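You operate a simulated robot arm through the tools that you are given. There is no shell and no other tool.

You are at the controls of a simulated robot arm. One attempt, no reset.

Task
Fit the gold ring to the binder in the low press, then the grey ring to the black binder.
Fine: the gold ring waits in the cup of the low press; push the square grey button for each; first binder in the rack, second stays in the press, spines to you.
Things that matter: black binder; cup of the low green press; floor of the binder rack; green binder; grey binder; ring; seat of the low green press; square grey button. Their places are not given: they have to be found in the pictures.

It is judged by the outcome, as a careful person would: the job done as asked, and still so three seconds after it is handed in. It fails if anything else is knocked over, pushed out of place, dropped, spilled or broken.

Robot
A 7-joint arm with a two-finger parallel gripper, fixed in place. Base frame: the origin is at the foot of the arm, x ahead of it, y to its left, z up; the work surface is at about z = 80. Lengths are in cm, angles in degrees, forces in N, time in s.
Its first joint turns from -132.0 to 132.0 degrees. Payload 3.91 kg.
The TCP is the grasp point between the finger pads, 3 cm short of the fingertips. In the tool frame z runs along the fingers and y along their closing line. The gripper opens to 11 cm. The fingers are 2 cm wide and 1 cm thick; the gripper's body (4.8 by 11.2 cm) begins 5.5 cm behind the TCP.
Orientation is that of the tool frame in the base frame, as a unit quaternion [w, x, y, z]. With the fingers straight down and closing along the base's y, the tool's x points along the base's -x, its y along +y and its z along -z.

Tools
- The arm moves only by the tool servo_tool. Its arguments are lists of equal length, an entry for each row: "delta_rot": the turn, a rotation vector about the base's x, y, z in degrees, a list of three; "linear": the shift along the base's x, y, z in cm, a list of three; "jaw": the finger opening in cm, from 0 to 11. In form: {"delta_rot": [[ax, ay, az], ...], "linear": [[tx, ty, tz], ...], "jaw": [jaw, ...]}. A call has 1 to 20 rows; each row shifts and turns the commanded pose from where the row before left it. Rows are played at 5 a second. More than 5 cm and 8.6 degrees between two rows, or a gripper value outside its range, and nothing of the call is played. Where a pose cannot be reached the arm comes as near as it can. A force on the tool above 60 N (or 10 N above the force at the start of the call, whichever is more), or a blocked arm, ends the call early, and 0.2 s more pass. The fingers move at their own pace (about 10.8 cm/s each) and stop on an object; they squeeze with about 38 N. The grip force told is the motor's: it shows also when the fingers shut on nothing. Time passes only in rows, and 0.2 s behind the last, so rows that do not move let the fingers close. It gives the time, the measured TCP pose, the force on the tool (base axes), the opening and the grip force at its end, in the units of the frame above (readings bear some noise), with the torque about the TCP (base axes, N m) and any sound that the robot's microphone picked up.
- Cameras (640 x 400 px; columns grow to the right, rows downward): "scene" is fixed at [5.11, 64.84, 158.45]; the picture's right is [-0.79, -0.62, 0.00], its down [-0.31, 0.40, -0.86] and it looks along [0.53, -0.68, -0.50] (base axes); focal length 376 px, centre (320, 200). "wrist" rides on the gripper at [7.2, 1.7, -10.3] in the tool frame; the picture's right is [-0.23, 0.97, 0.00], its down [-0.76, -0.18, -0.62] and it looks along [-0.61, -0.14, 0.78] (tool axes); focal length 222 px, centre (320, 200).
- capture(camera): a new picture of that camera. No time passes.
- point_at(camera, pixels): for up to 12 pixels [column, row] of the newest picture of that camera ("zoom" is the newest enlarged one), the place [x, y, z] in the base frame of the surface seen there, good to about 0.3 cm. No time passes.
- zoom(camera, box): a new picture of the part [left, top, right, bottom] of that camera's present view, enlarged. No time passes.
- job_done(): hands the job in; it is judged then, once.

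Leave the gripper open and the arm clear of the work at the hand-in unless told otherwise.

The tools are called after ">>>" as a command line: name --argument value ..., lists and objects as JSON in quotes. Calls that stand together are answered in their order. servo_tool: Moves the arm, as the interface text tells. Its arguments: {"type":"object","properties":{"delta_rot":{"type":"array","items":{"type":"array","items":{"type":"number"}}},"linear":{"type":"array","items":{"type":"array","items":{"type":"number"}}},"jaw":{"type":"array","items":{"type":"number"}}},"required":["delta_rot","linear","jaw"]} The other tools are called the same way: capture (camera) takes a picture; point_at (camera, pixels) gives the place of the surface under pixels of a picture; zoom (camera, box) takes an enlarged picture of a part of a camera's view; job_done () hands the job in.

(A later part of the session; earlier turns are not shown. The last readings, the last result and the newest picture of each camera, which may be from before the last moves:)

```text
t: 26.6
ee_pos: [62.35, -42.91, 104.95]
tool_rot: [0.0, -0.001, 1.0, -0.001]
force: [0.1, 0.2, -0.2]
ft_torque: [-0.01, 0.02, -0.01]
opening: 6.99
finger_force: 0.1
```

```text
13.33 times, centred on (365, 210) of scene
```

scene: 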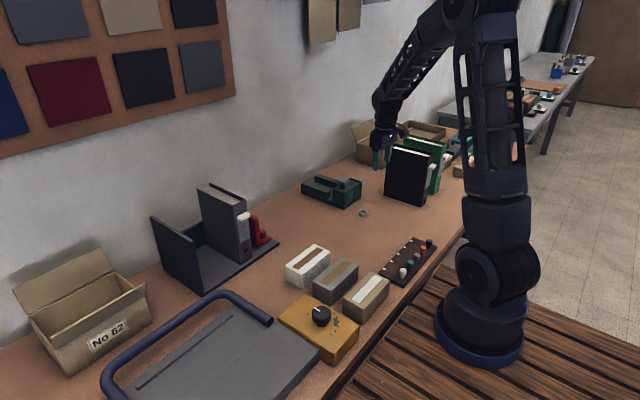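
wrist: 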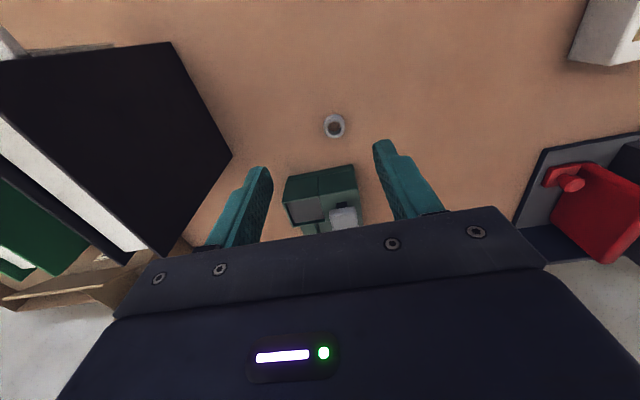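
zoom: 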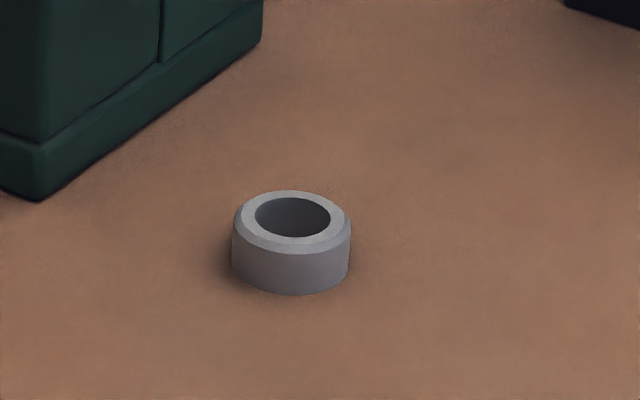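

I'll measure the ring's edges in this scene enlargement.

>>> point_at --camera "zoom" --pixels '[[243, 220], [341, 220], [291, 245], [291, 196], [291, 222], [291, 288], [250, 235], [333, 235], [250, 205], [333, 205]]'

>>> zoom --camera "wrist" --box '[265, 90, 405, 240]'

>>> point_at --camera "zoom" --pixels '[[295, 100], [343, 96], [319, 78], [320, 122], [300, 120], [338, 80], [200, 310], [285, 290], [213, 358], [292, 348], [250, 325], [290, 365]]'

```text
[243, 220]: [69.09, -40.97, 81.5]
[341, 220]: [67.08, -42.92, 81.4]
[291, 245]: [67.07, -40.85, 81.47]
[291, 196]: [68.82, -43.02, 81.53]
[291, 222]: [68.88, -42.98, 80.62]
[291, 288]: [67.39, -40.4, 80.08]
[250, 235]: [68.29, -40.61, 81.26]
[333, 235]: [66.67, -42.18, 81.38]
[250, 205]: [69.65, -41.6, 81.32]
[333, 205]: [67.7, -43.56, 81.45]
```

```text
2.67 times, centred on (335, 165) of wrist
```

zoom: 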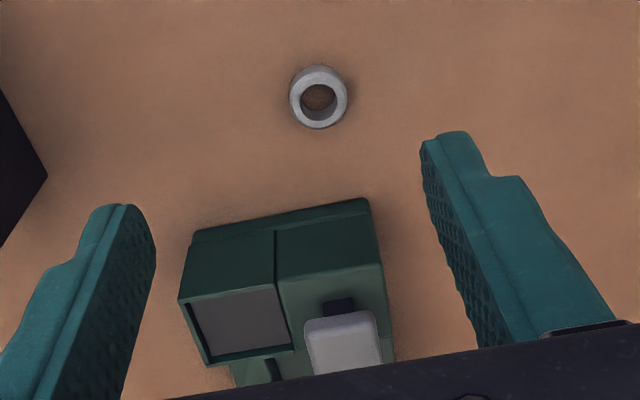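

```text
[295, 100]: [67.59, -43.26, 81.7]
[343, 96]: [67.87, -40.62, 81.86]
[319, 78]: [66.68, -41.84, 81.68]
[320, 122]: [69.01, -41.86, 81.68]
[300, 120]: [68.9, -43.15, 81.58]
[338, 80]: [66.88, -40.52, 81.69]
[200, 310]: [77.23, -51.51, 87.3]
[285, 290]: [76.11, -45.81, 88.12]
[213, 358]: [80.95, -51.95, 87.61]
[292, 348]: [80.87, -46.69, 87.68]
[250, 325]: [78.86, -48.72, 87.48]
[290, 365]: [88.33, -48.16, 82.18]
```

Ring centre (68.0,-41.95), top z 81.6. I'll come down over it with the jaw at 7 cm, to TCP z 83.6 with tips about 0.6 cm above the table.

>>> servo_tool --delta_rot '[[0, 0, 0], [0, 0, 0], [0, 0, 0], [0, 0, 0], [0, 0, 0], [0, 0, 0], [0, 0, 0], [0, 0, 0]]' --linear '[[2.8, 0.48, -2.5], [2.85, 0.48, -2.5], [0, 0, -4], [0, 0, -4], [0, 0, -4], [0, 0, -2.3], [0, 0, -1], [0, 0, 0]]' --jaw '[7, 7, 7, 7, 7, 7, 7, 7]'

>>> zoom --camera "scene" --box '[335, 180, 395, 230]'

>>> capture --camera "wrist"

```text
t: 28.4
ee_pos: [67.79, -42.02, 84.93]
tool_rot: [-0.001, -0.001, 1.0, -0.001]
force: [-0.4, -0.4, -0.1]
ft_torque: [0.02, 0.04, 0.0]
opening: 6.99
finger_force: 0.1
```

```text
8.00 times, centred on (365, 205) of scene
```

zoom: 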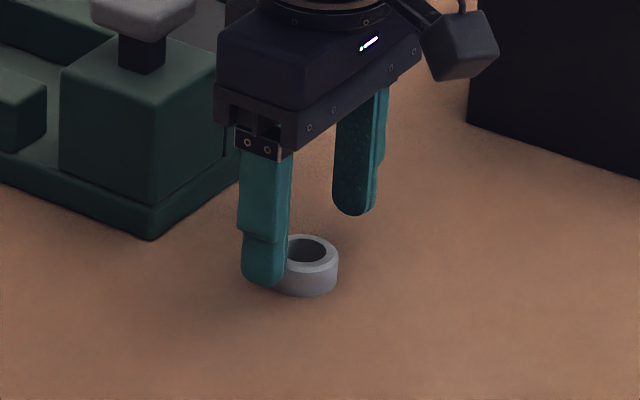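

```text
taken
```

wrist: 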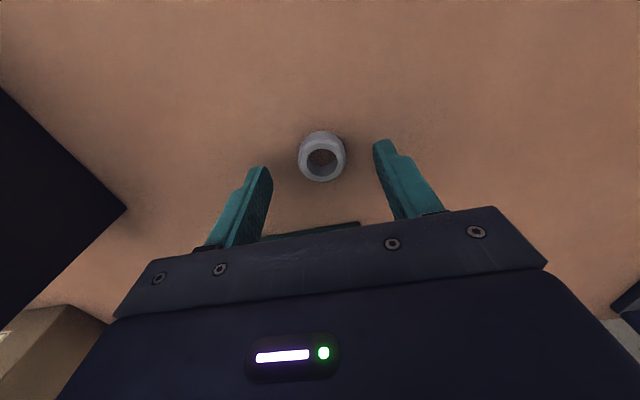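

The ring is centred between the tips. I'll lower 1.3 cm with a 0.15 cm forward correction, then close.

>>> servo_tool --delta_rot '[[0, 0, 0], [0, 0, 0], [0, 0, 0], [0, 0, 0], [0, 0, 0], [0, 0, 0], [0, 0, 0]]' --linear '[[0.15, 0, -0.7], [0, 0, -0.5], [0, 0, 0], [0, 0, 0], [0, 0, 0], [0, 0, 0], [0, 0, 0]]' --jaw '[7, 7, 7, 4, 3.4, 2, 2]'

>>> zoom --camera "scene" --box '[335, 180, 395, 230]'

>>> capture --camera "wrist"

```text
t: 30.0
ee_pos: [67.97, -42.13, 83.51]
tool_rot: [-0.001, -0.001, 1.0, -0.001]
force: [-0.7, -1.4, 1.1]
ft_torque: [-0.05, -0.02, -0.06]
opening: 3.05
finger_force: 37.6
```

```text
8.00 times, centred on (365, 205) of scene
```

zoom: 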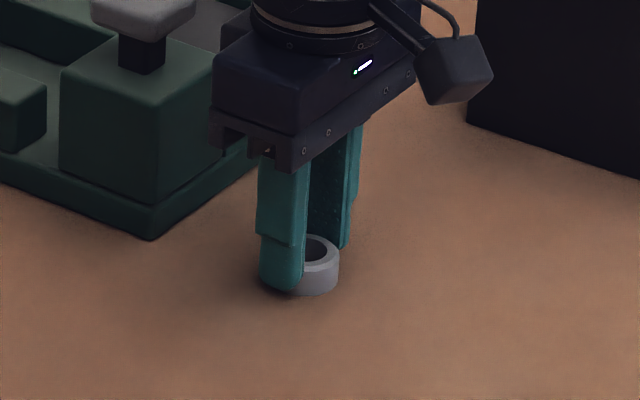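

```text
taken
```

wrist: 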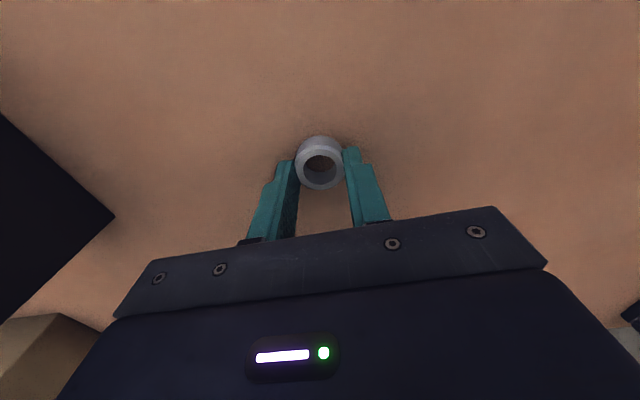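

The ring is gripped at 3.05 cm. I'll lift it 13 cm, then check.

>>> servo_tool --delta_rot '[[0, 0, 0], [0, 0, 0], [0, 0, 0], [0, 0, 0], [0, 0, 0], [0, 0, 0]]' --linear '[[0, 0, 0.5], [0, 0, 1.5], [0, 0, 4], [0, 0, 4], [0, 0, 3], [0, 0, 0]]' --jaw '[2, 2, 2, 2, 2, 2]'

>>> capture --camera "wrist"

>>> zoom --camera "scene" --box '[320, 140, 420, 220]'

```text
t: 31.4
ee_pos: [67.89, -42.0, 96.59]
tool_rot: [-0.001, -0.002, 1.0, -0.001]
force: [-0.4, 0.6, -0.7]
ft_torque: [0.03, -0.02, -0.02]
opening: 3.05
finger_force: 37.9
```

```text
taken
```

wrist: 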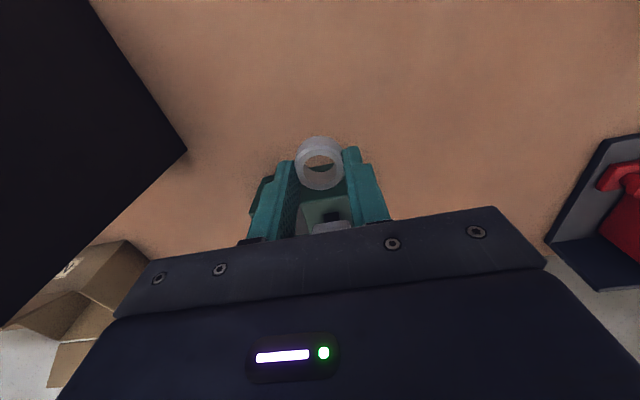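

```text
5.00 times, centred on (370, 180) of scene
```

zoom: 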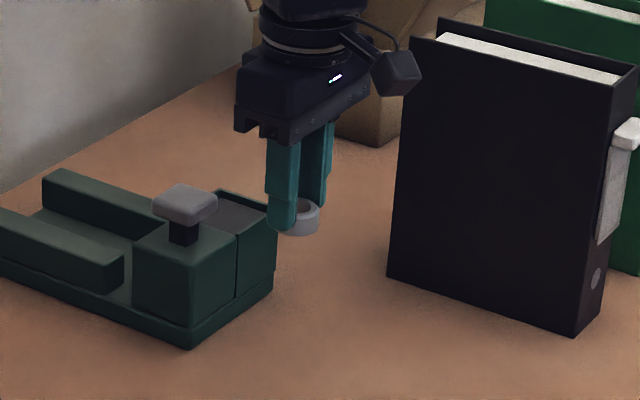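

The ring is held. I'll take a closer look to see it is level and where its centre lies relative to the tips.

>>> zoom --camera "scene" --box '[365, 165, 395, 190]'

>>> point_at --camera "zoom" --pixels '[[320, 200], [340, 230], [370, 230], [300, 200], [350, 180], [330, 260], [260, 200], [230, 180]]'

>>> zoom --camera "wrist" --box '[240, 120, 400, 220]'

>>> point_at --camera "zoom" --pixels '[[245, 175], [400, 165], [320, 130], [325, 270], [320, 75], [250, 120], [390, 110], [285, 255]]'

```text
16.00 times, centred on (380, 178) of scene
```

zoom: 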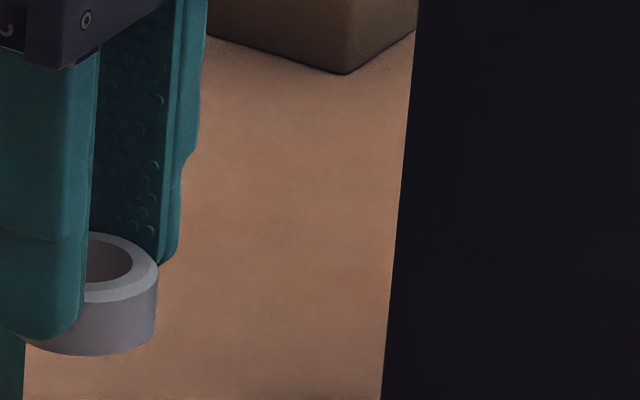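

```text
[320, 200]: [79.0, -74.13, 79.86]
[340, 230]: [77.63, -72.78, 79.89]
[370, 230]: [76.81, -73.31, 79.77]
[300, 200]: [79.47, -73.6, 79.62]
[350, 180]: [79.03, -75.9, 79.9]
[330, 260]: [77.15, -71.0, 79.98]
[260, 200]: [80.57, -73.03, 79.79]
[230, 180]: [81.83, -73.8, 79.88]
```

```text
4.00 times, centred on (320, 170) of wrist
```

zoom: 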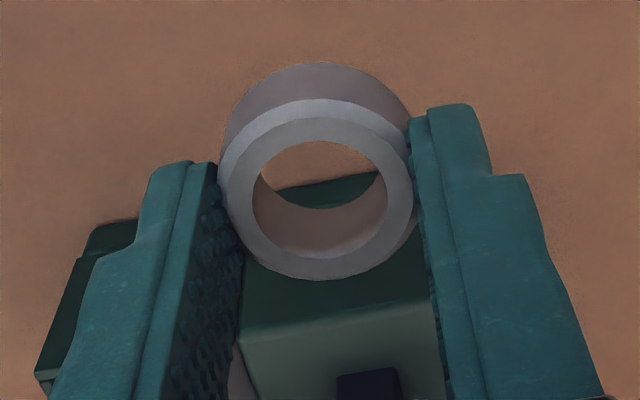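

```text
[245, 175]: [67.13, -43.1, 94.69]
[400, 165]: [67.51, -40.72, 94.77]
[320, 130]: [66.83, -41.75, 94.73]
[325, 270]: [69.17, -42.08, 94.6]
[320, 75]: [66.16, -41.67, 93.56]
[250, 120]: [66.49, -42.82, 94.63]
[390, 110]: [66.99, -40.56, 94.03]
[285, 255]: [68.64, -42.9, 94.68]
```

Ring is level and centred on the TCP, with its bottom 3.5 cm below it. I'll carry it above the cup at (78.5,-49.3), staying above the button.

>>> servo_tool --delta_rot '[[0, 0, 0], [0, 0, 0], [0, 0, 0], [0, 0, 0], [0, 0, 0]]' --linear '[[2.65, -1.82, 1], [2.65, -1.82, 0], [2.65, -1.82, 0], [2.65, -1.82, 0], [0, 0, 0]]' --jaw '[2, 2, 2, 2, 2]'

>>> capture --camera "wrist"

>>> zoom --camera "scene" --box '[310, 140, 390, 210]'

```text
t: 32.6
ee_pos: [78.8, -49.44, 97.64]
tool_rot: [0.0, -0.001, 1.0, -0.001]
force: [0.5, 0.1, -0.1]
ft_torque: [0.0, 0.0, 0.01]
opening: 3.07
finger_force: 38.0
```

```text
taken
```

wrist: 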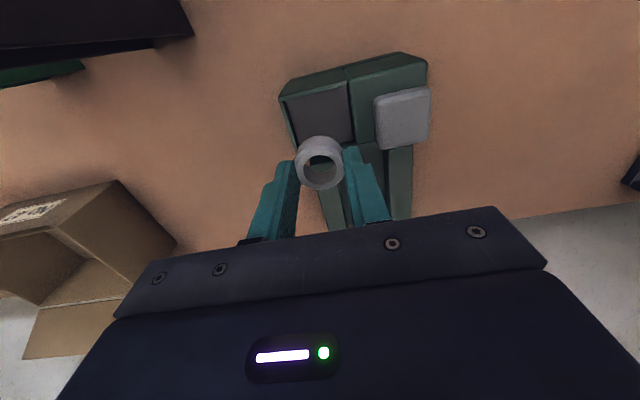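

```text
5.71 times, centred on (350, 175) of scene
```

zoom: 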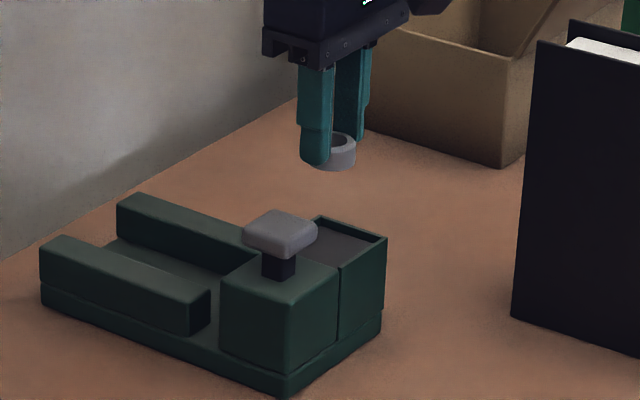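

From here I can measure the cup precisely in the wrist view.

>>> zoom --camera "wrist" --box '[270, 40, 440, 200]'

>>> point_at --camera "zoom" --pixels '[[130, 135], [270, 100], [290, 235], [150, 230], [200, 160], [225, 250], [390, 200], [350, 150], [440, 120], [80, 125], [230, 200], [250, 130]]'

```text
2.50 times, centred on (355, 120) of wrist
```

zoom: 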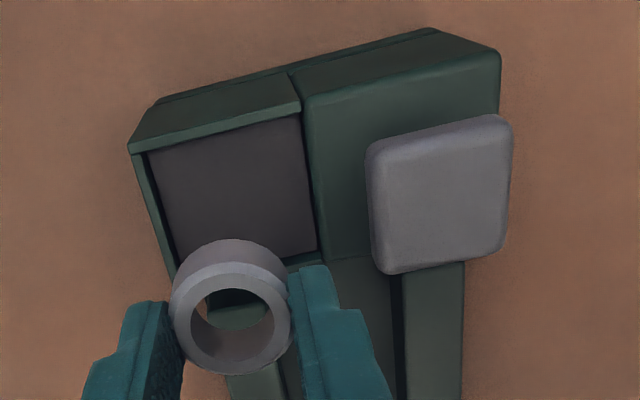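

```text
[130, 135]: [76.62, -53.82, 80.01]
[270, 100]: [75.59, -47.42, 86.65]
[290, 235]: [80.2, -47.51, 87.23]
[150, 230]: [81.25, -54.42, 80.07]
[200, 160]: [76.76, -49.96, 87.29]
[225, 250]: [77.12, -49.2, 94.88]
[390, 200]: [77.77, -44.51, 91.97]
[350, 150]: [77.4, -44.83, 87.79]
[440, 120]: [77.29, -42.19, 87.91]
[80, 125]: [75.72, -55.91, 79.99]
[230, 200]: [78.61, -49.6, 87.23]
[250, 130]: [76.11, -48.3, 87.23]
```

>>> point_at --camera "zoom" --pixels '[[155, 156], [296, 122], [312, 248], [172, 240], [135, 150], [298, 105], [320, 256], [370, 270], [505, 245], [370, 150], [505, 125], [165, 262]]'

```text
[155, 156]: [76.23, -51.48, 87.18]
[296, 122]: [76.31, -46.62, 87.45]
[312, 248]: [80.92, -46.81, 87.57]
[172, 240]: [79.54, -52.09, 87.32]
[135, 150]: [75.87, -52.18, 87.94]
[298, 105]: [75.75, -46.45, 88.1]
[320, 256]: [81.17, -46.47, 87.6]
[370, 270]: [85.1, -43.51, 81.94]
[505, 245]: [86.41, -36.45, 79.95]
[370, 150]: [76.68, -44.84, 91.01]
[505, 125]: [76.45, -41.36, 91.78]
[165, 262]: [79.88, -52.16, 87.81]
```

Cup interior: x 76.1–81.0, y -46.6 to -52.0, floor z 87.25, centre (78.55,-49.3). I'll correct by -0.25 in x and +0.1 in y, lower 5.8 cm, then take small steps.

>>> servo_tool --delta_rot '[[0, 0, 0], [0, 0, 0], [0, 0, 0], [0, 0, 0], [0, 0, 0], [0, 0, 0]]' --linear '[[-0.25, 0.1, 0], [0, 0, -2.5], [0, 0, -2.3], [0, 0, -1], [0, 0, -0.4], [0, 0, 0]]' --jaw '[2, 2, 2, 2, 2, 2]'

>>> zoom --camera "scene" --box '[320, 160, 380, 210]'

>>> capture --camera "wrist"

```text
t: 34.0
ee_pos: [78.35, -49.24, 91.48]
tool_rot: [-0.001, -0.001, 1.0, -0.001]
force: [-1.0, 0.0, 0.0]
ft_torque: [0.02, 0.02, 0.0]
opening: 3.05
finger_force: 37.6
```

```text
8.00 times, centred on (350, 185) of scene
```

zoom: 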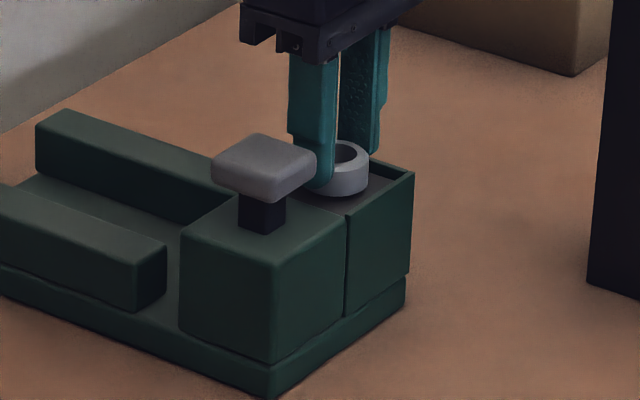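

```text
taken
```

wrist: 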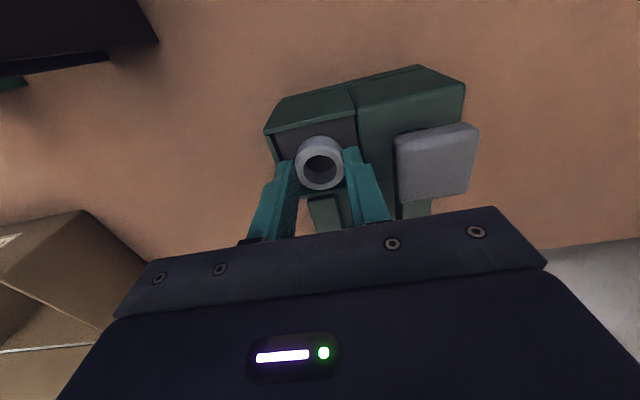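

The ring is over the cup about 0.6 cm up. I'll lower gently until it touches.

>>> servo_tool --delta_rot '[[0, 0, 0], [0, 0, 0], [0, 0, 0], [0, 0, 0]]' --linear '[[0.1, 0, -0.25], [0, 0, -0.2], [0, 0, -0.15], [0, 0, 0]]' --jaw '[2, 2, 2, 2]'

>>> zoom --camera "scene" --box '[320, 160, 380, 210]'

```text
t: 35.0
ee_pos: [78.44, -49.17, 91.02]
tool_rot: [0.0, -0.001, 1.0, -0.001]
force: [-0.8, -3.0, 8.5]
ft_torque: [-0.11, -0.02, 0.01]
opening: 3.06
finger_force: 38.0
```

```text
8.00 times, centred on (350, 185) of scene
```

zoom: 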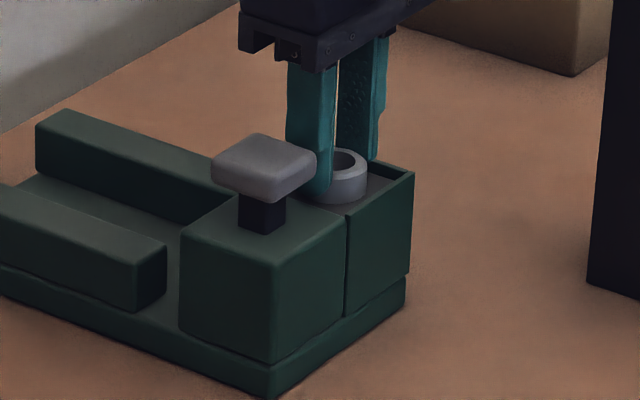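

8.5 N upward with centred torque, so the ring is on the cup floor. I'll ease up slightly, open only to 4.6 cm to stay clear of the button, then rise.

>>> servo_tool --delta_rot '[[0, 0, 0], [0, 0, 0], [0, 0, 0], [0, 0, 0], [0, 0, 0], [0, 0, 0], [0, 0, 0]]' --linear '[[0, 0, 0.1], [0, 0, 0], [0, 0, 0], [0, 0, 1], [0, 0, 2], [0, 0, 3], [0, 0, 4]]' --jaw '[2, 3.4, 4.6, 4.6, 4.6, 4.6, 4.6]'

>>> zoom --camera "scene" --box '[320, 160, 380, 210]'

>>> capture --camera "wrist"

```text
t: 36.6
ee_pos: [78.36, -49.24, 100.94]
tool_rot: [-0.001, -0.001, 1.0, -0.001]
force: [0.1, 0.8, -0.4]
ft_torque: [0.01, -0.01, -0.01]
opening: 4.59
finger_force: 0.1
```

```text
8.00 times, centred on (350, 185) of scene
```

zoom: 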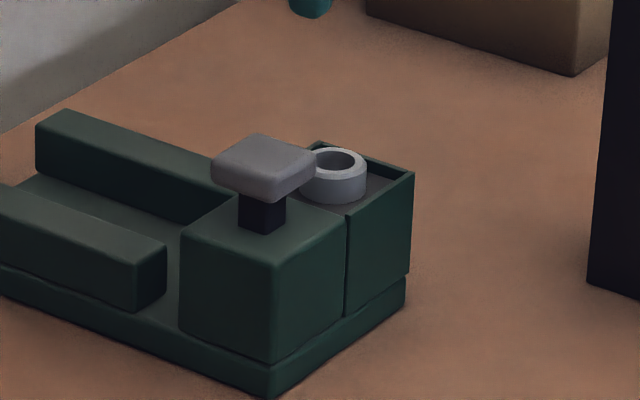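

```text
taken
```

wrist: 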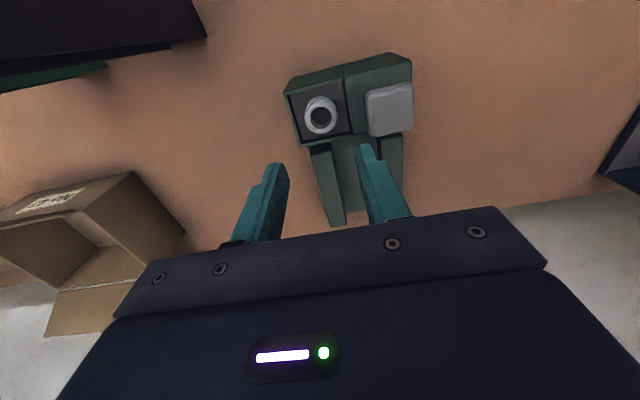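

The grey ring sits centred in the cup. Now I'll go for the black binder: rise, then move above (59,-62.9) tilting 30°, as I did for the grey one.

>>> servo_tool --delta_rot '[[0, 0, 0], [0, 0, 0], [0, 0, 0], [0, -5, 0], [0, -5, 0], [0, -5, 0], [0, -5, 0], [0, -5, 0], [0, -5, 0], [0, 0, 0]]' --linear '[[0, 0, 4.7], [0, 0, 4.7], [0, 0, 4.7], [-3.23, -2.27, 0], [-3.23, -2.27, 0], [-3.23, -2.27, 0], [-3.23, -2.27, 0], [-3.23, -2.27, 0], [-3.23, -2.27, 0], [0, 0, 0]]' --jaw '[4.6, 4.6, 6, 11, 11, 11, 11, 11, 11, 11]'

>>> capture --camera "scene"

>>> capture --camera "wrist"

```text
t: 38.8
ee_pos: [59.22, -62.55, 114.94]
tool_rot: [0.259, 0.0, 0.966, -0.001]
force: [0.6, -0.1, 0.2]
ft_torque: [0.01, 0.05, 0.04]
opening: 10.99
finger_force: 0.1
```

```text
taken
```

scene: 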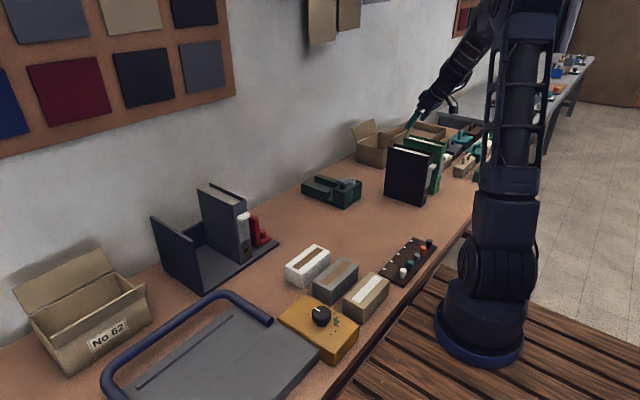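

```text
taken
```

wrist: 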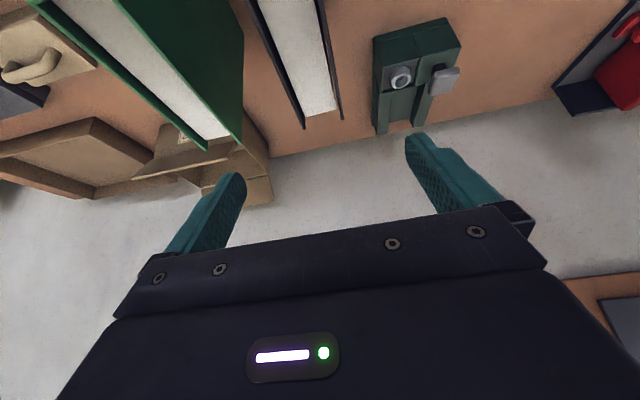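

I'll measure the black binder's top edges here, at wrist (262,20)–(340,115).

>>> point_at --camera "wrist" --pixels '[[264, 30], [325, 30], [282, 75], [334, 75], [303, 124], [340, 116], [290, 30], [312, 80], [242, 100], [236, 148], [240, 60], [318, 105]]'

>>> zoom --camera "wrist" --box '[230, 0, 370, 140]'

```text
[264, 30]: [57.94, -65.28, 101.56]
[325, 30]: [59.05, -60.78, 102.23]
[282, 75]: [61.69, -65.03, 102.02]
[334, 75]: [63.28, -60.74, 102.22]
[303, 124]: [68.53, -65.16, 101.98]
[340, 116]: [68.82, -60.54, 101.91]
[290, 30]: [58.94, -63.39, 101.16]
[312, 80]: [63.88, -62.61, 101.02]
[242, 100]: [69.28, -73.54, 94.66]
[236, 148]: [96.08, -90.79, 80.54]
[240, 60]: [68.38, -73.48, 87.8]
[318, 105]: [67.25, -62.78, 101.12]
```

```text
2.86 times, centred on (300, 70) of wrist
```

zoom: 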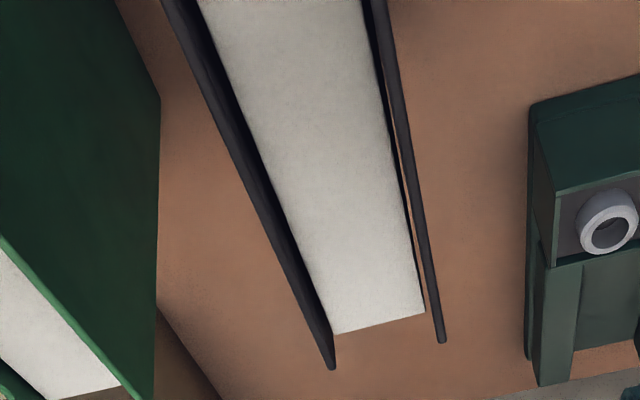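

Black binder is centred at y -62.9 and aligned with x. I'll correct sideways by -0.35 and lower to TCP z 99.5.

>>> servo_tool --delta_rot '[[0, 0, 0], [0, 0, 0], [0, 0, 0], [0, 0, 0], [0, 0, 0], [0, 0, 0]]' --linear '[[-0.15, -0.35, -2], [0, 0, -4], [0, 0, -4], [0, 0, -3.5], [0, 0, -2], [0, 0, 0]]' --jaw '[11, 11, 11, 11, 11, 11]'

>>> zoom --camera "scene" --box '[360, 90, 470, 215]'

>>> capture --camera "wrist"

```text
t: 40.2
ee_pos: [59.04, -63.15, 99.28]
tool_rot: [0.258, -0.001, 0.966, 0.0]
force: [-0.1, 1.4, 0.4]
ft_torque: [-0.02, 0.0, 0.02]
opening: 11.02
finger_force: 0.1
```

```text
3.20 times, centred on (415, 152) of scene
```

zoom: 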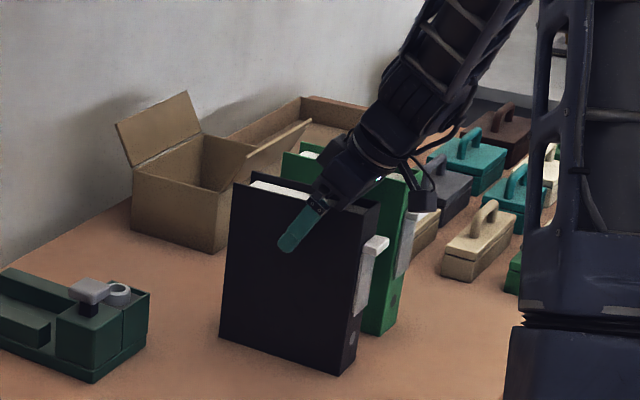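

```text
taken
```

wrist: 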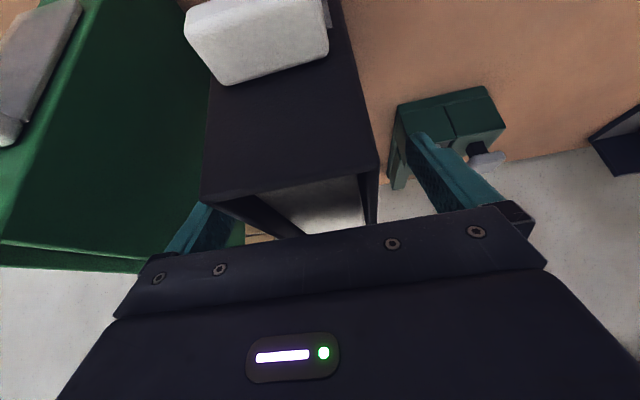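

The fingers straddle the black binder and clear the green one. Closing in two stages.

>>> servo_tool --delta_rot '[[0, 0, 0], [0, 0, 0], [0, 0, 0], [0, 0, 0], [0, 0, 0]]' --linear '[[0, 0, 0], [0, 0, 0], [0, 0, 0], [0, 0, 0], [0, 0, 0]]' --jaw '[6, 6, 0, 0, 0]'

>>> servo_tool --delta_rot '[[0, 0, 0], [0, 0, 0], [0, 0, 0], [0, 0, 0]]' --linear '[[0, 0, 0.5], [0, 0, 0.5], [0, 0, 1], [0, 0, 0]]' --jaw '[0, 0, 0, 0]'

>>> zoom --camera "scene" --box '[360, 90, 470, 215]'

```text
t: 41.4
ee_pos: [58.94, -63.08, 99.32]
tool_rot: [0.258, -0.001, 0.966, 0.0]
force: [-0.6, 1.2, 0.4]
ft_torque: [0.5, -0.29, 0.22]
opening: 5.18
finger_force: 37.9
```

```text
t: 42.4
ee_pos: [58.97, -63.23, 101.35]
tool_rot: [0.258, -0.001, 0.966, -0.001]
force: [-1.1, 0.9, -3.8]
ft_torque: [0.01, 0.03, 0.03]
opening: 5.2
finger_force: 37.6
```

```text
3.20 times, centred on (415, 152) of scene
```

zoom: 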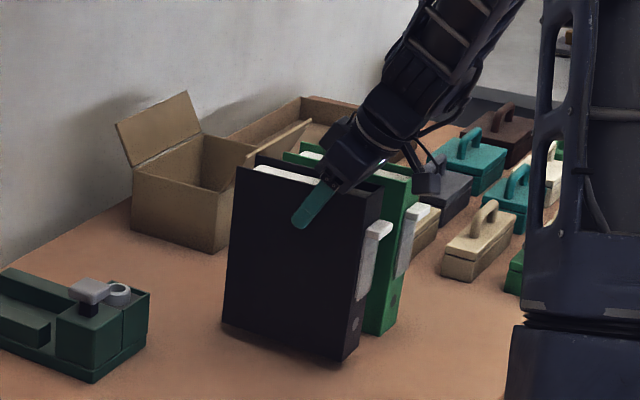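

Gripped at 5.2 cm and lifting cleanly with a 3.8 N load. I'll raise it 14 cm more, above the button and ring.

>>> servo_tool --delta_rot '[[0, 0, 0], [0, 0, 0], [0, 0, 0], [0, 0, 0], [0, 0, 0], [0, 0, 0]]' --linear '[[0, 0, 2], [0, 0, 3.5], [0, 0, 4], [0, 0, 3.5], [0, 0, 1.5], [0, 0, 0]]' --jaw '[0, 0, 0, 0, 0, 0]'

>>> capture --camera "scene"

>>> point_at --camera "scene" --pixels '[[360, 122], [382, 140], [405, 120], [390, 165], [360, 150], [407, 128]]'

```text
t: 43.8
ee_pos: [59.13, -63.29, 115.94]
tool_rot: [0.258, -0.001, 0.966, 0.0]
force: [-0.6, -0.6, -4.6]
ft_torque: [0.02, 0.05, 0.0]
opening: 5.2
finger_force: 38.1
```

```text
taken
```

scene: 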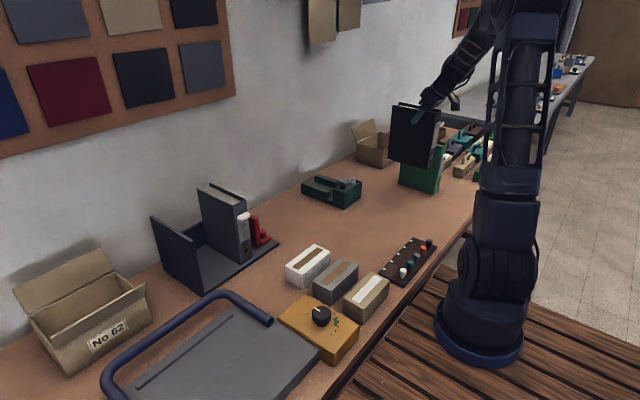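

```text
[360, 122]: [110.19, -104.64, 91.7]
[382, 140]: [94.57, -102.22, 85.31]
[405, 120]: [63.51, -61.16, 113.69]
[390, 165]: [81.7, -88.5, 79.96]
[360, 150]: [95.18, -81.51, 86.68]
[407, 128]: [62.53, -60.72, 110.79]
```

I'll check how the black binder hangs in the hand.

>>> zoom --camera "scene" --box '[370, 85, 470, 200]'

```text
3.48 times, centred on (420, 142) of scene
```

zoom: 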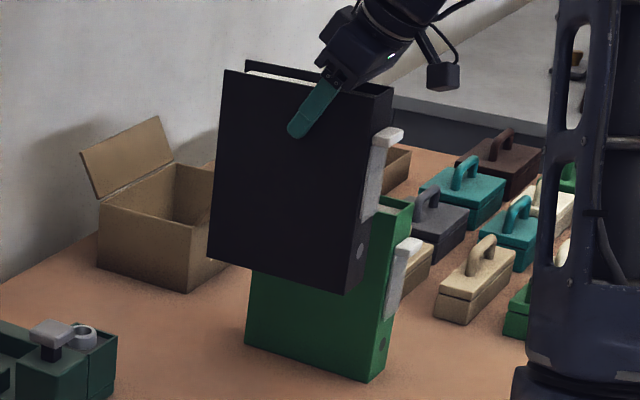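

>>> point_at --camera "zoom" --pixels '[[210, 254], [344, 292], [226, 72], [365, 100], [390, 90], [248, 62], [360, 252], [280, 180], [340, 200], [345, 285]]'

```text
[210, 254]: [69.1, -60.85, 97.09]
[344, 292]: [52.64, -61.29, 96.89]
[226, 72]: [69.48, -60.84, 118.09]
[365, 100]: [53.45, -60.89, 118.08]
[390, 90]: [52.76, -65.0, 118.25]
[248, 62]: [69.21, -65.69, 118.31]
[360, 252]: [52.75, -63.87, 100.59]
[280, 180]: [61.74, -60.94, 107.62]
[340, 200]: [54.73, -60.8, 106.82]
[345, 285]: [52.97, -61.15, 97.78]
```

Binder hangs level, centred at y -63.3, spine at x 52.65, bottom at about z 96.6. I'll carry it over to the seat line, TCP (89.55,-46.05).

>>> servo_tool --delta_rot '[[0, 0, 0], [0, 0, 0], [0, 0, 0], [0, 0, 0], [0, 0, 0], [0, 0, 0], [0, 0, 0], [0, 0, 0], [0, 0, 0], [0, 0, 0], [0, 0, 0]]' --linear '[[1.5, 0.85, 0.3], [3, 1.7, 0], [3.6, 2.03, 0], [3.6, 2.03, 0], [3.6, 2.03, 0], [3.6, 2.03, 0], [3.6, 2.03, 0], [3.6, 2.03, 0], [2.9, 1.64, 0], [1.45, 0.83, 0], [0, 0, 0]]' --jaw '[0, 0, 0, 0, 0, 0, 0, 0, 0, 0, 0]'

>>> zoom --camera "scene" --box '[285, 90, 395, 215]'

>>> capture --camera "wrist"

```text
t: 46.2
ee_pos: [89.49, -45.99, 116.2]
tool_rot: [0.258, 0.0, 0.966, -0.001]
force: [-1.1, 0.0, -4.3]
ft_torque: [-0.02, 0.06, 0.02]
opening: 5.19
finger_force: 38.1
```

```text
3.20 times, centred on (340, 152) of scene
```

zoom: 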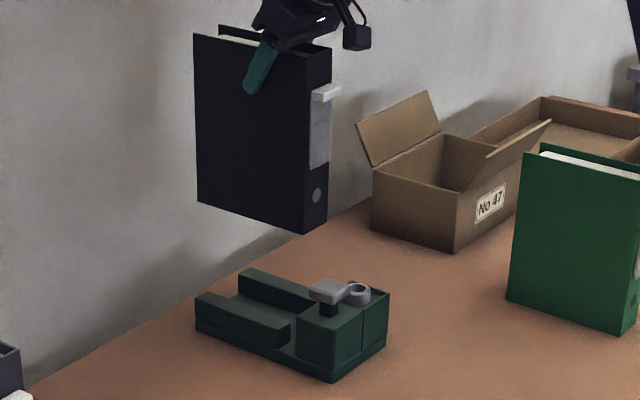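

```text
taken
```

wrist: 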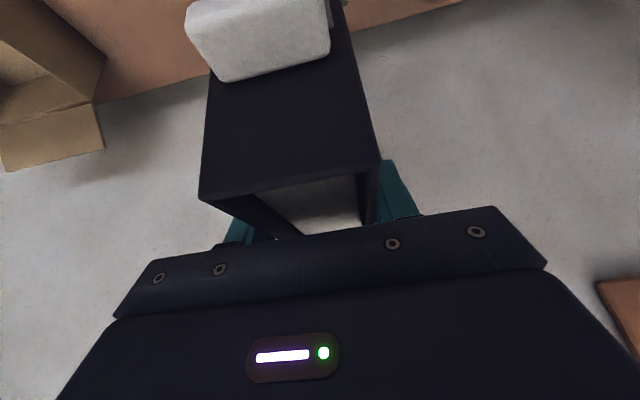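

>>> point_at --camera "zoom" --pixels '[[200, 201], [302, 230], [196, 40], [303, 60], [317, 195], [310, 150], [240, 120], [290, 120]]'

```text
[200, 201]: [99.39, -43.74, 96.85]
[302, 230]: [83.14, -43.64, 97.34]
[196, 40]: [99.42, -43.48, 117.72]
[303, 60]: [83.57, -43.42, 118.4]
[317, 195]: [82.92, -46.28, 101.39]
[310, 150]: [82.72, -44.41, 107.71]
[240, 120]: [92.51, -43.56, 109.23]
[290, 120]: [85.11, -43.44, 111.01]
```

Centred at y -46.1, spine x about 83.0, lined up with the seat. I'll add 0.15 cm in x and lower 10.5 cm, stopping just above the rails to check.

>>> servo_tool --delta_rot '[[0, 0, 0], [0, 0, 0], [0, 0, 0], [0, 0, 0], [0, 0, 0]]' --linear '[[0.15, 0, -2], [0, 0, -3.5], [0, 0, -3], [0, 0, -2], [0, 0, 0]]' --jaw '[0, 0, 0, 0, 0]'

>>> zoom --camera "scene" --box '[295, 140, 375, 215]'

>>> capture --camera "wrist"

```text
t: 47.4
ee_pos: [89.53, -46.13, 105.86]
tool_rot: [0.259, -0.001, 0.966, 0.0]
force: [-0.5, -0.4, -4.0]
ft_torque: [-0.02, 0.06, -0.02]
opening: 5.17
finger_force: 38.1
```

```text
5.33 times, centred on (335, 178) of scene
```

zoom: 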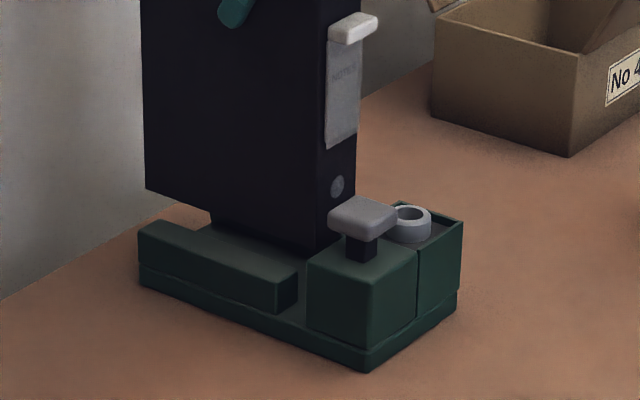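

```text
taken
```

wrist: 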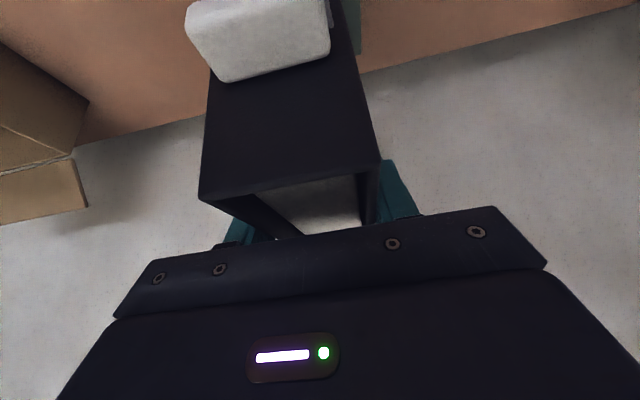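

>>> point_at --camera "zoom" --pixels '[[180, 180], [290, 220], [316, 200], [170, 205], [240, 237], [210, 225], [338, 186], [280, 255]]'

```text
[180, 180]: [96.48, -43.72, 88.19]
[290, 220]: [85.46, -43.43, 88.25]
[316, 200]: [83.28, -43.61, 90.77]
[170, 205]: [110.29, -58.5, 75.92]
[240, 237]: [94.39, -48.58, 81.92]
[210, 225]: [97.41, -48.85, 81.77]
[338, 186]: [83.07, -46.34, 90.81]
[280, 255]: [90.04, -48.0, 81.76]
```

Cover at y -43.6, giving about 0.95 cm clearance on the left and 0.65 on the right. I'll shift +0.12 in y and lower the rest.

>>> servo_tool --delta_rot '[[0, 0, 0], [0, 0, 0], [0, 0, 0], [0, 0, 0], [0, 0, 0], [0, 0, 0]]' --linear '[[0, 0.12, -0.8], [0, 0, -1], [0, 0, -1], [0, 0, -0.7], [0, 0, -0.3], [0, 0, 0]]' --jaw '[0, 0, 0, 0, 0, 0]'

>>> zoom --camera "scene" --box '[295, 140, 375, 215]'

```text
t: 48.8
ee_pos: [89.57, -45.91, 101.99]
tool_rot: [0.258, -0.001, 0.966, 0.0]
force: [0.0, 0.4, -3.7]
ft_torque: [0.01, 0.08, 0.01]
opening: 5.19
finger_force: 38.1
```

```text
5.33 times, centred on (335, 178) of scene
```

zoom: 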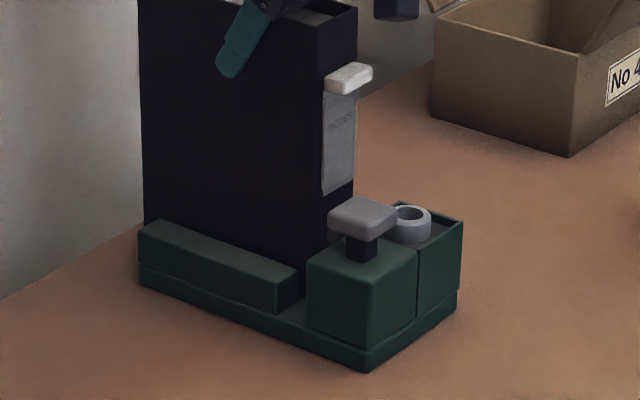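

It is between the rails with the load still hanging. I'll lower in small steps until the seat takes the weight.

>>> servo_tool --delta_rot '[[0, 0, 0], [0, 0, 0], [0, 0, 0], [0, 0, 0]]' --linear '[[0, 0, -0.2], [0, 0, -0.2], [0, 0, -0.15], [0, 0, 0]]' --jaw '[0, 0, 0, 0]'

```text
t: 49.8
ee_pos: [89.44, -45.88, 101.4]
tool_rot: [0.258, -0.001, 0.966, 0.0]
force: [-0.8, -0.8, -4.5]
ft_torque: [0.02, 0.07, -0.03]
opening: 5.21
finger_force: 38.0
```

>>> servo_tool --delta_rot '[[0, 0, 0], [0, 0, 0], [0, 0, 0], [0, 0, 0]]' --linear '[[0, 0, -0.1], [0, 0, -0.1], [0, 0, -0.05], [0, 0, 0]]' --jaw '[0, 0, 0, 0]'

```text
t: 50.8
ee_pos: [89.54, -45.84, 101.38]
tool_rot: [0.259, -0.002, 0.966, -0.001]
force: [-3.0, 0.5, 11.5]
ft_torque: [0.6, 1.18, 0.14]
opening: 5.18
finger_force: 38.4
```

The force reversed to +11.5 N, so the binder is seated. I'll ease up a touch and open slowly.

>>> servo_tool --delta_rot '[[0, 0, 0], [0, 0, 0], [0, 0, 0], [0, 0, 0], [0, 0, 0], [0, 0, 0]]' --linear '[[0, 0, 0.08], [0, 0, 0], [0, 0, 0], [0, 0, 0], [0, 0, 0], [0, 0, 0]]' --jaw '[0, 0, 5.6, 6.4, 8, 10.5]'

>>> zoom --camera "scene" --box '[285, 110, 395, 215]'

>>> capture --camera "wrist"

```text
t: 52.2
ee_pos: [89.47, -45.92, 101.25]
tool_rot: [0.258, -0.001, 0.966, -0.001]
force: [0.3, 0.0, -0.4]
ft_torque: [-0.06, -0.01, 0.02]
opening: 10.52
finger_force: 0.1
```

```text
3.81 times, centred on (340, 162) of scene
```

zoom: 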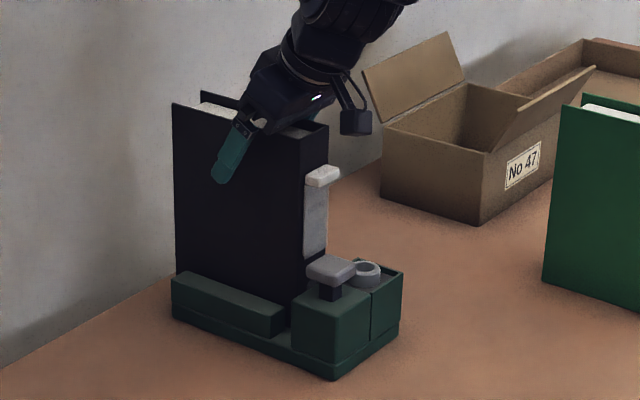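

```text
taken
```

wrist: 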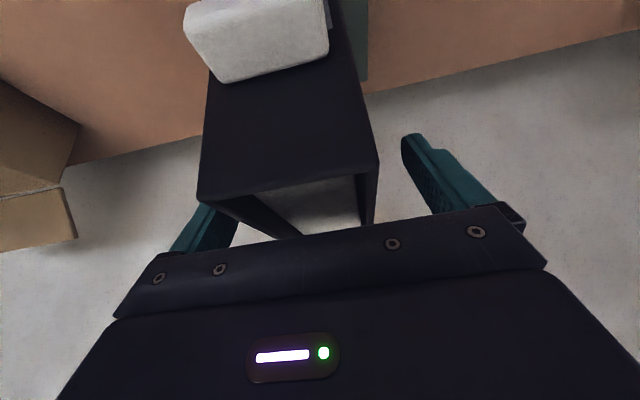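

Seated and released cleanly. Now I'll rise straight up, go back and tilt to 20°, close the fingers and hover over the button.

>>> servo_tool --delta_rot '[[0, 0, 0], [0, 0, 0], [0, 0, 0], [0, 0, 0], [0, 2, 0], [0, 2, 0], [0, 2, 0], [0, 2, 0], [0, 2, 0], [0, 0, 0], [0, 0, 0], [0, 0, 0], [0, 0, 0], [0, 0, 0]]' --linear '[[0, 0, 2], [0, 0, 4], [0, 0, 4], [0, 0, 4], [-4, 0.6, 0], [-4, 0.6, 0], [-4, 0.6, 0], [-4, 0.6, 0], [-4, 0.6, 0], [2.03, 0.02, -3.8], [2.03, 0.02, -3.8], [2.03, 0.02, -3.8], [2.03, 0.02, -3.8], [0, 0, 0]]' --jaw '[10.5, 10.5, 10.5, 10.5, 10.5, 10.5, 5, 0, 0, 0, 0, 0, 0, 0]'

>>> zoom --camera "scene" --box '[295, 130, 385, 220]'

>>> capture --camera "wrist"

```text
t: 55.2
ee_pos: [77.73, -42.72, 100.11]
tool_rot: [0.172, 0.0, 0.985, -0.001]
force: [0.1, 0.6, 0.1]
ft_torque: [-0.02, 0.0, -0.03]
opening: 0.01
finger_force: 37.9
```

```text
4.44 times, centred on (340, 175) of scene
```

zoom: 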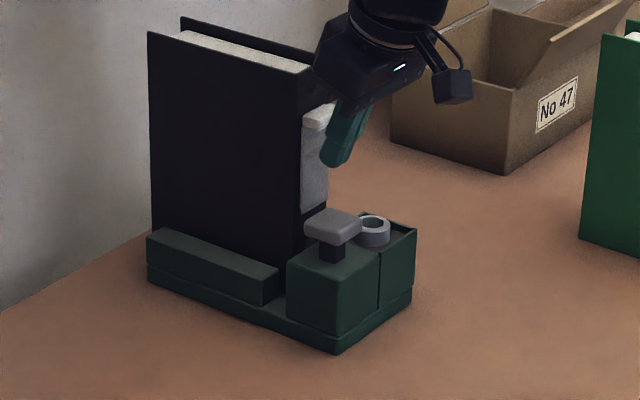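

```text
taken
```

wrist: 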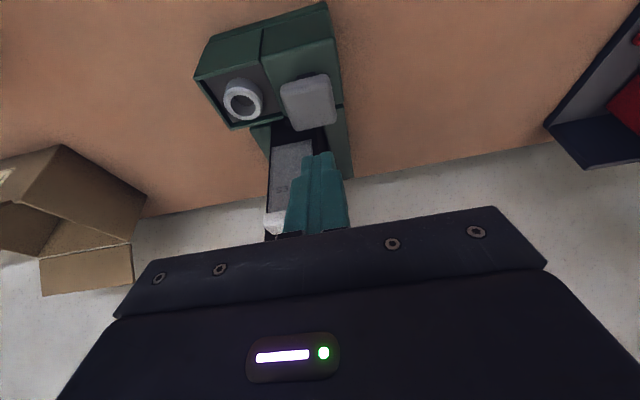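

Same geometry as the first press: black binder in the seat, ring in the cup, tip above the button. I'll press down to where the button was nearly bottomed before.

>>> servo_tool --delta_rot '[[0, 0, 0], [0, 0, 0], [0, 0, 0], [0, 0, 0], [0, 0, 0], [0, 0, 0], [0, 0, 0]]' --linear '[[0, 0, -2.3], [0, 0, -2], [0, 0, -0.9], [0, 0, -0.5], [0, 0, -0.5], [0, 0, -0.4], [0, 0, -0.3]]' --jaw '[0, 0, 0, 0, 0, 0, 0]'

```text
t: 56.8
ee_pos: [77.73, -42.86, 93.25]
tool_rot: [0.172, -0.001, 0.985, 0.0]
force: [-1.7, 0.8, 6.2]
ft_torque: [0.04, 0.04, -0.08]
opening: 0.0
finger_force: 37.2
```

Spring force is 6 N and there is no click yet. I'll continue in 0.15 cm steps.

>>> servo_tool --delta_rot '[[0, 0, 0], [0, 0, 0], [0, 0, 0]]' --linear '[[0, 0, -0.15], [0, 0, -0.15], [0, 0, -0.15]]' --jaw '[0, 0, 0]'

>>> zoom --camera "wrist" --box '[180, 0, 380, 200]'

```text
t: 57.6
ee_pos: [77.69, -42.63, 92.87]
tool_rot: [0.172, -0.001, 0.985, -0.001]
force: [0.8, 4.9, 9.2]
ft_torque: [0.13, -0.06, 0.03]
opening: 0.01
finger_force: 37.2
heard: click
```

```text
2.00 times, centred on (280, 100) of wrist
```

zoom: 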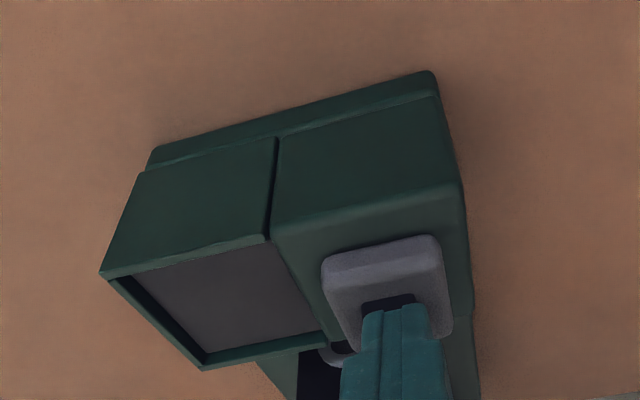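

It clicked, the cup is empty and a grey ring edge shows at the spine. I'll lift off and back away clear of everything, opening the gripper.

>>> servo_tool --delta_rot '[[0, 0, 0], [0, 0, 0], [0, 0, 0], [0, 4, 0], [0, 4, 0], [0, 4, 0], [0, 4, 0], [0, 4, 0], [0, 0, 0], [0, 0, 0]]' --linear '[[0, 0, 1], [0, 0, 3], [-1, 0, 4], [-3, 0, 3.2], [-3, 0, 3.2], [-3, 0, 3.2], [-3.5, 0, 2.5], [-4, 0, 1], [-4, 0, 0], [0, 0, 0]]' --jaw '[0, 0, 0, 0, 5, 11, 11, 11, 11, 11]'

>>> capture --camera "scene"

>>> zoom --camera "scene" --box '[295, 130, 385, 220]'

>>> zoom --camera "scene" --box '[140, 160, 300, 290]'

>>> capture --camera "wrist"

```text
t: 59.8
ee_pos: [56.25, -42.9, 113.96]
tool_rot: [-0.001, 0.0, 1.0, -0.001]
force: [0.3, 0.5, 0.4]
ft_torque: [-0.03, 0.02, 0.01]
opening: 10.99
finger_force: 0.1
```

```text
taken
```

scene: 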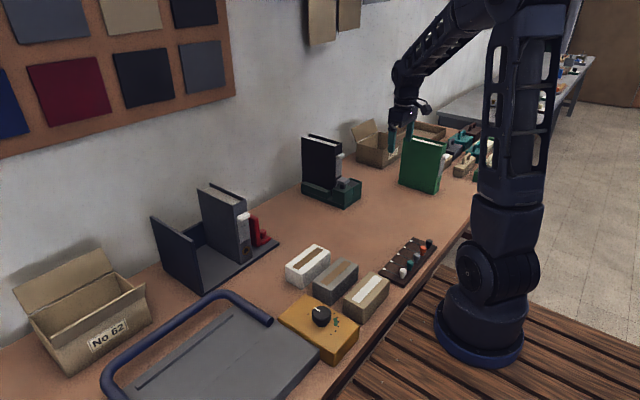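

```text
4.44 times, centred on (340, 175) of scene
```

zoom: 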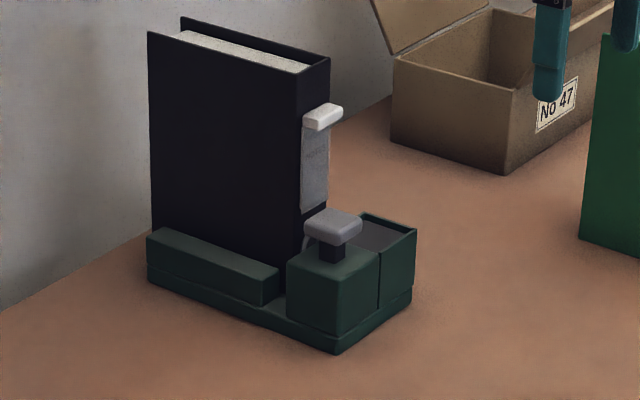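

```text
3.08 times, centred on (220, 225) of scene
```

zoom: 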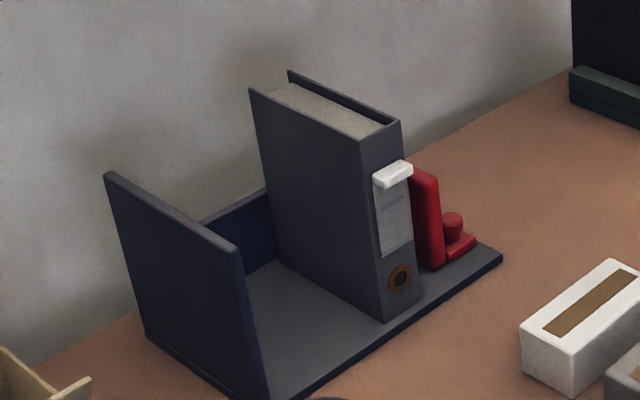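

```text
taken
```

wrist: 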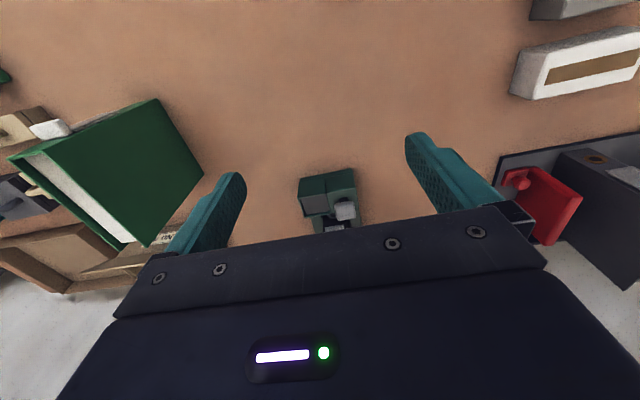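

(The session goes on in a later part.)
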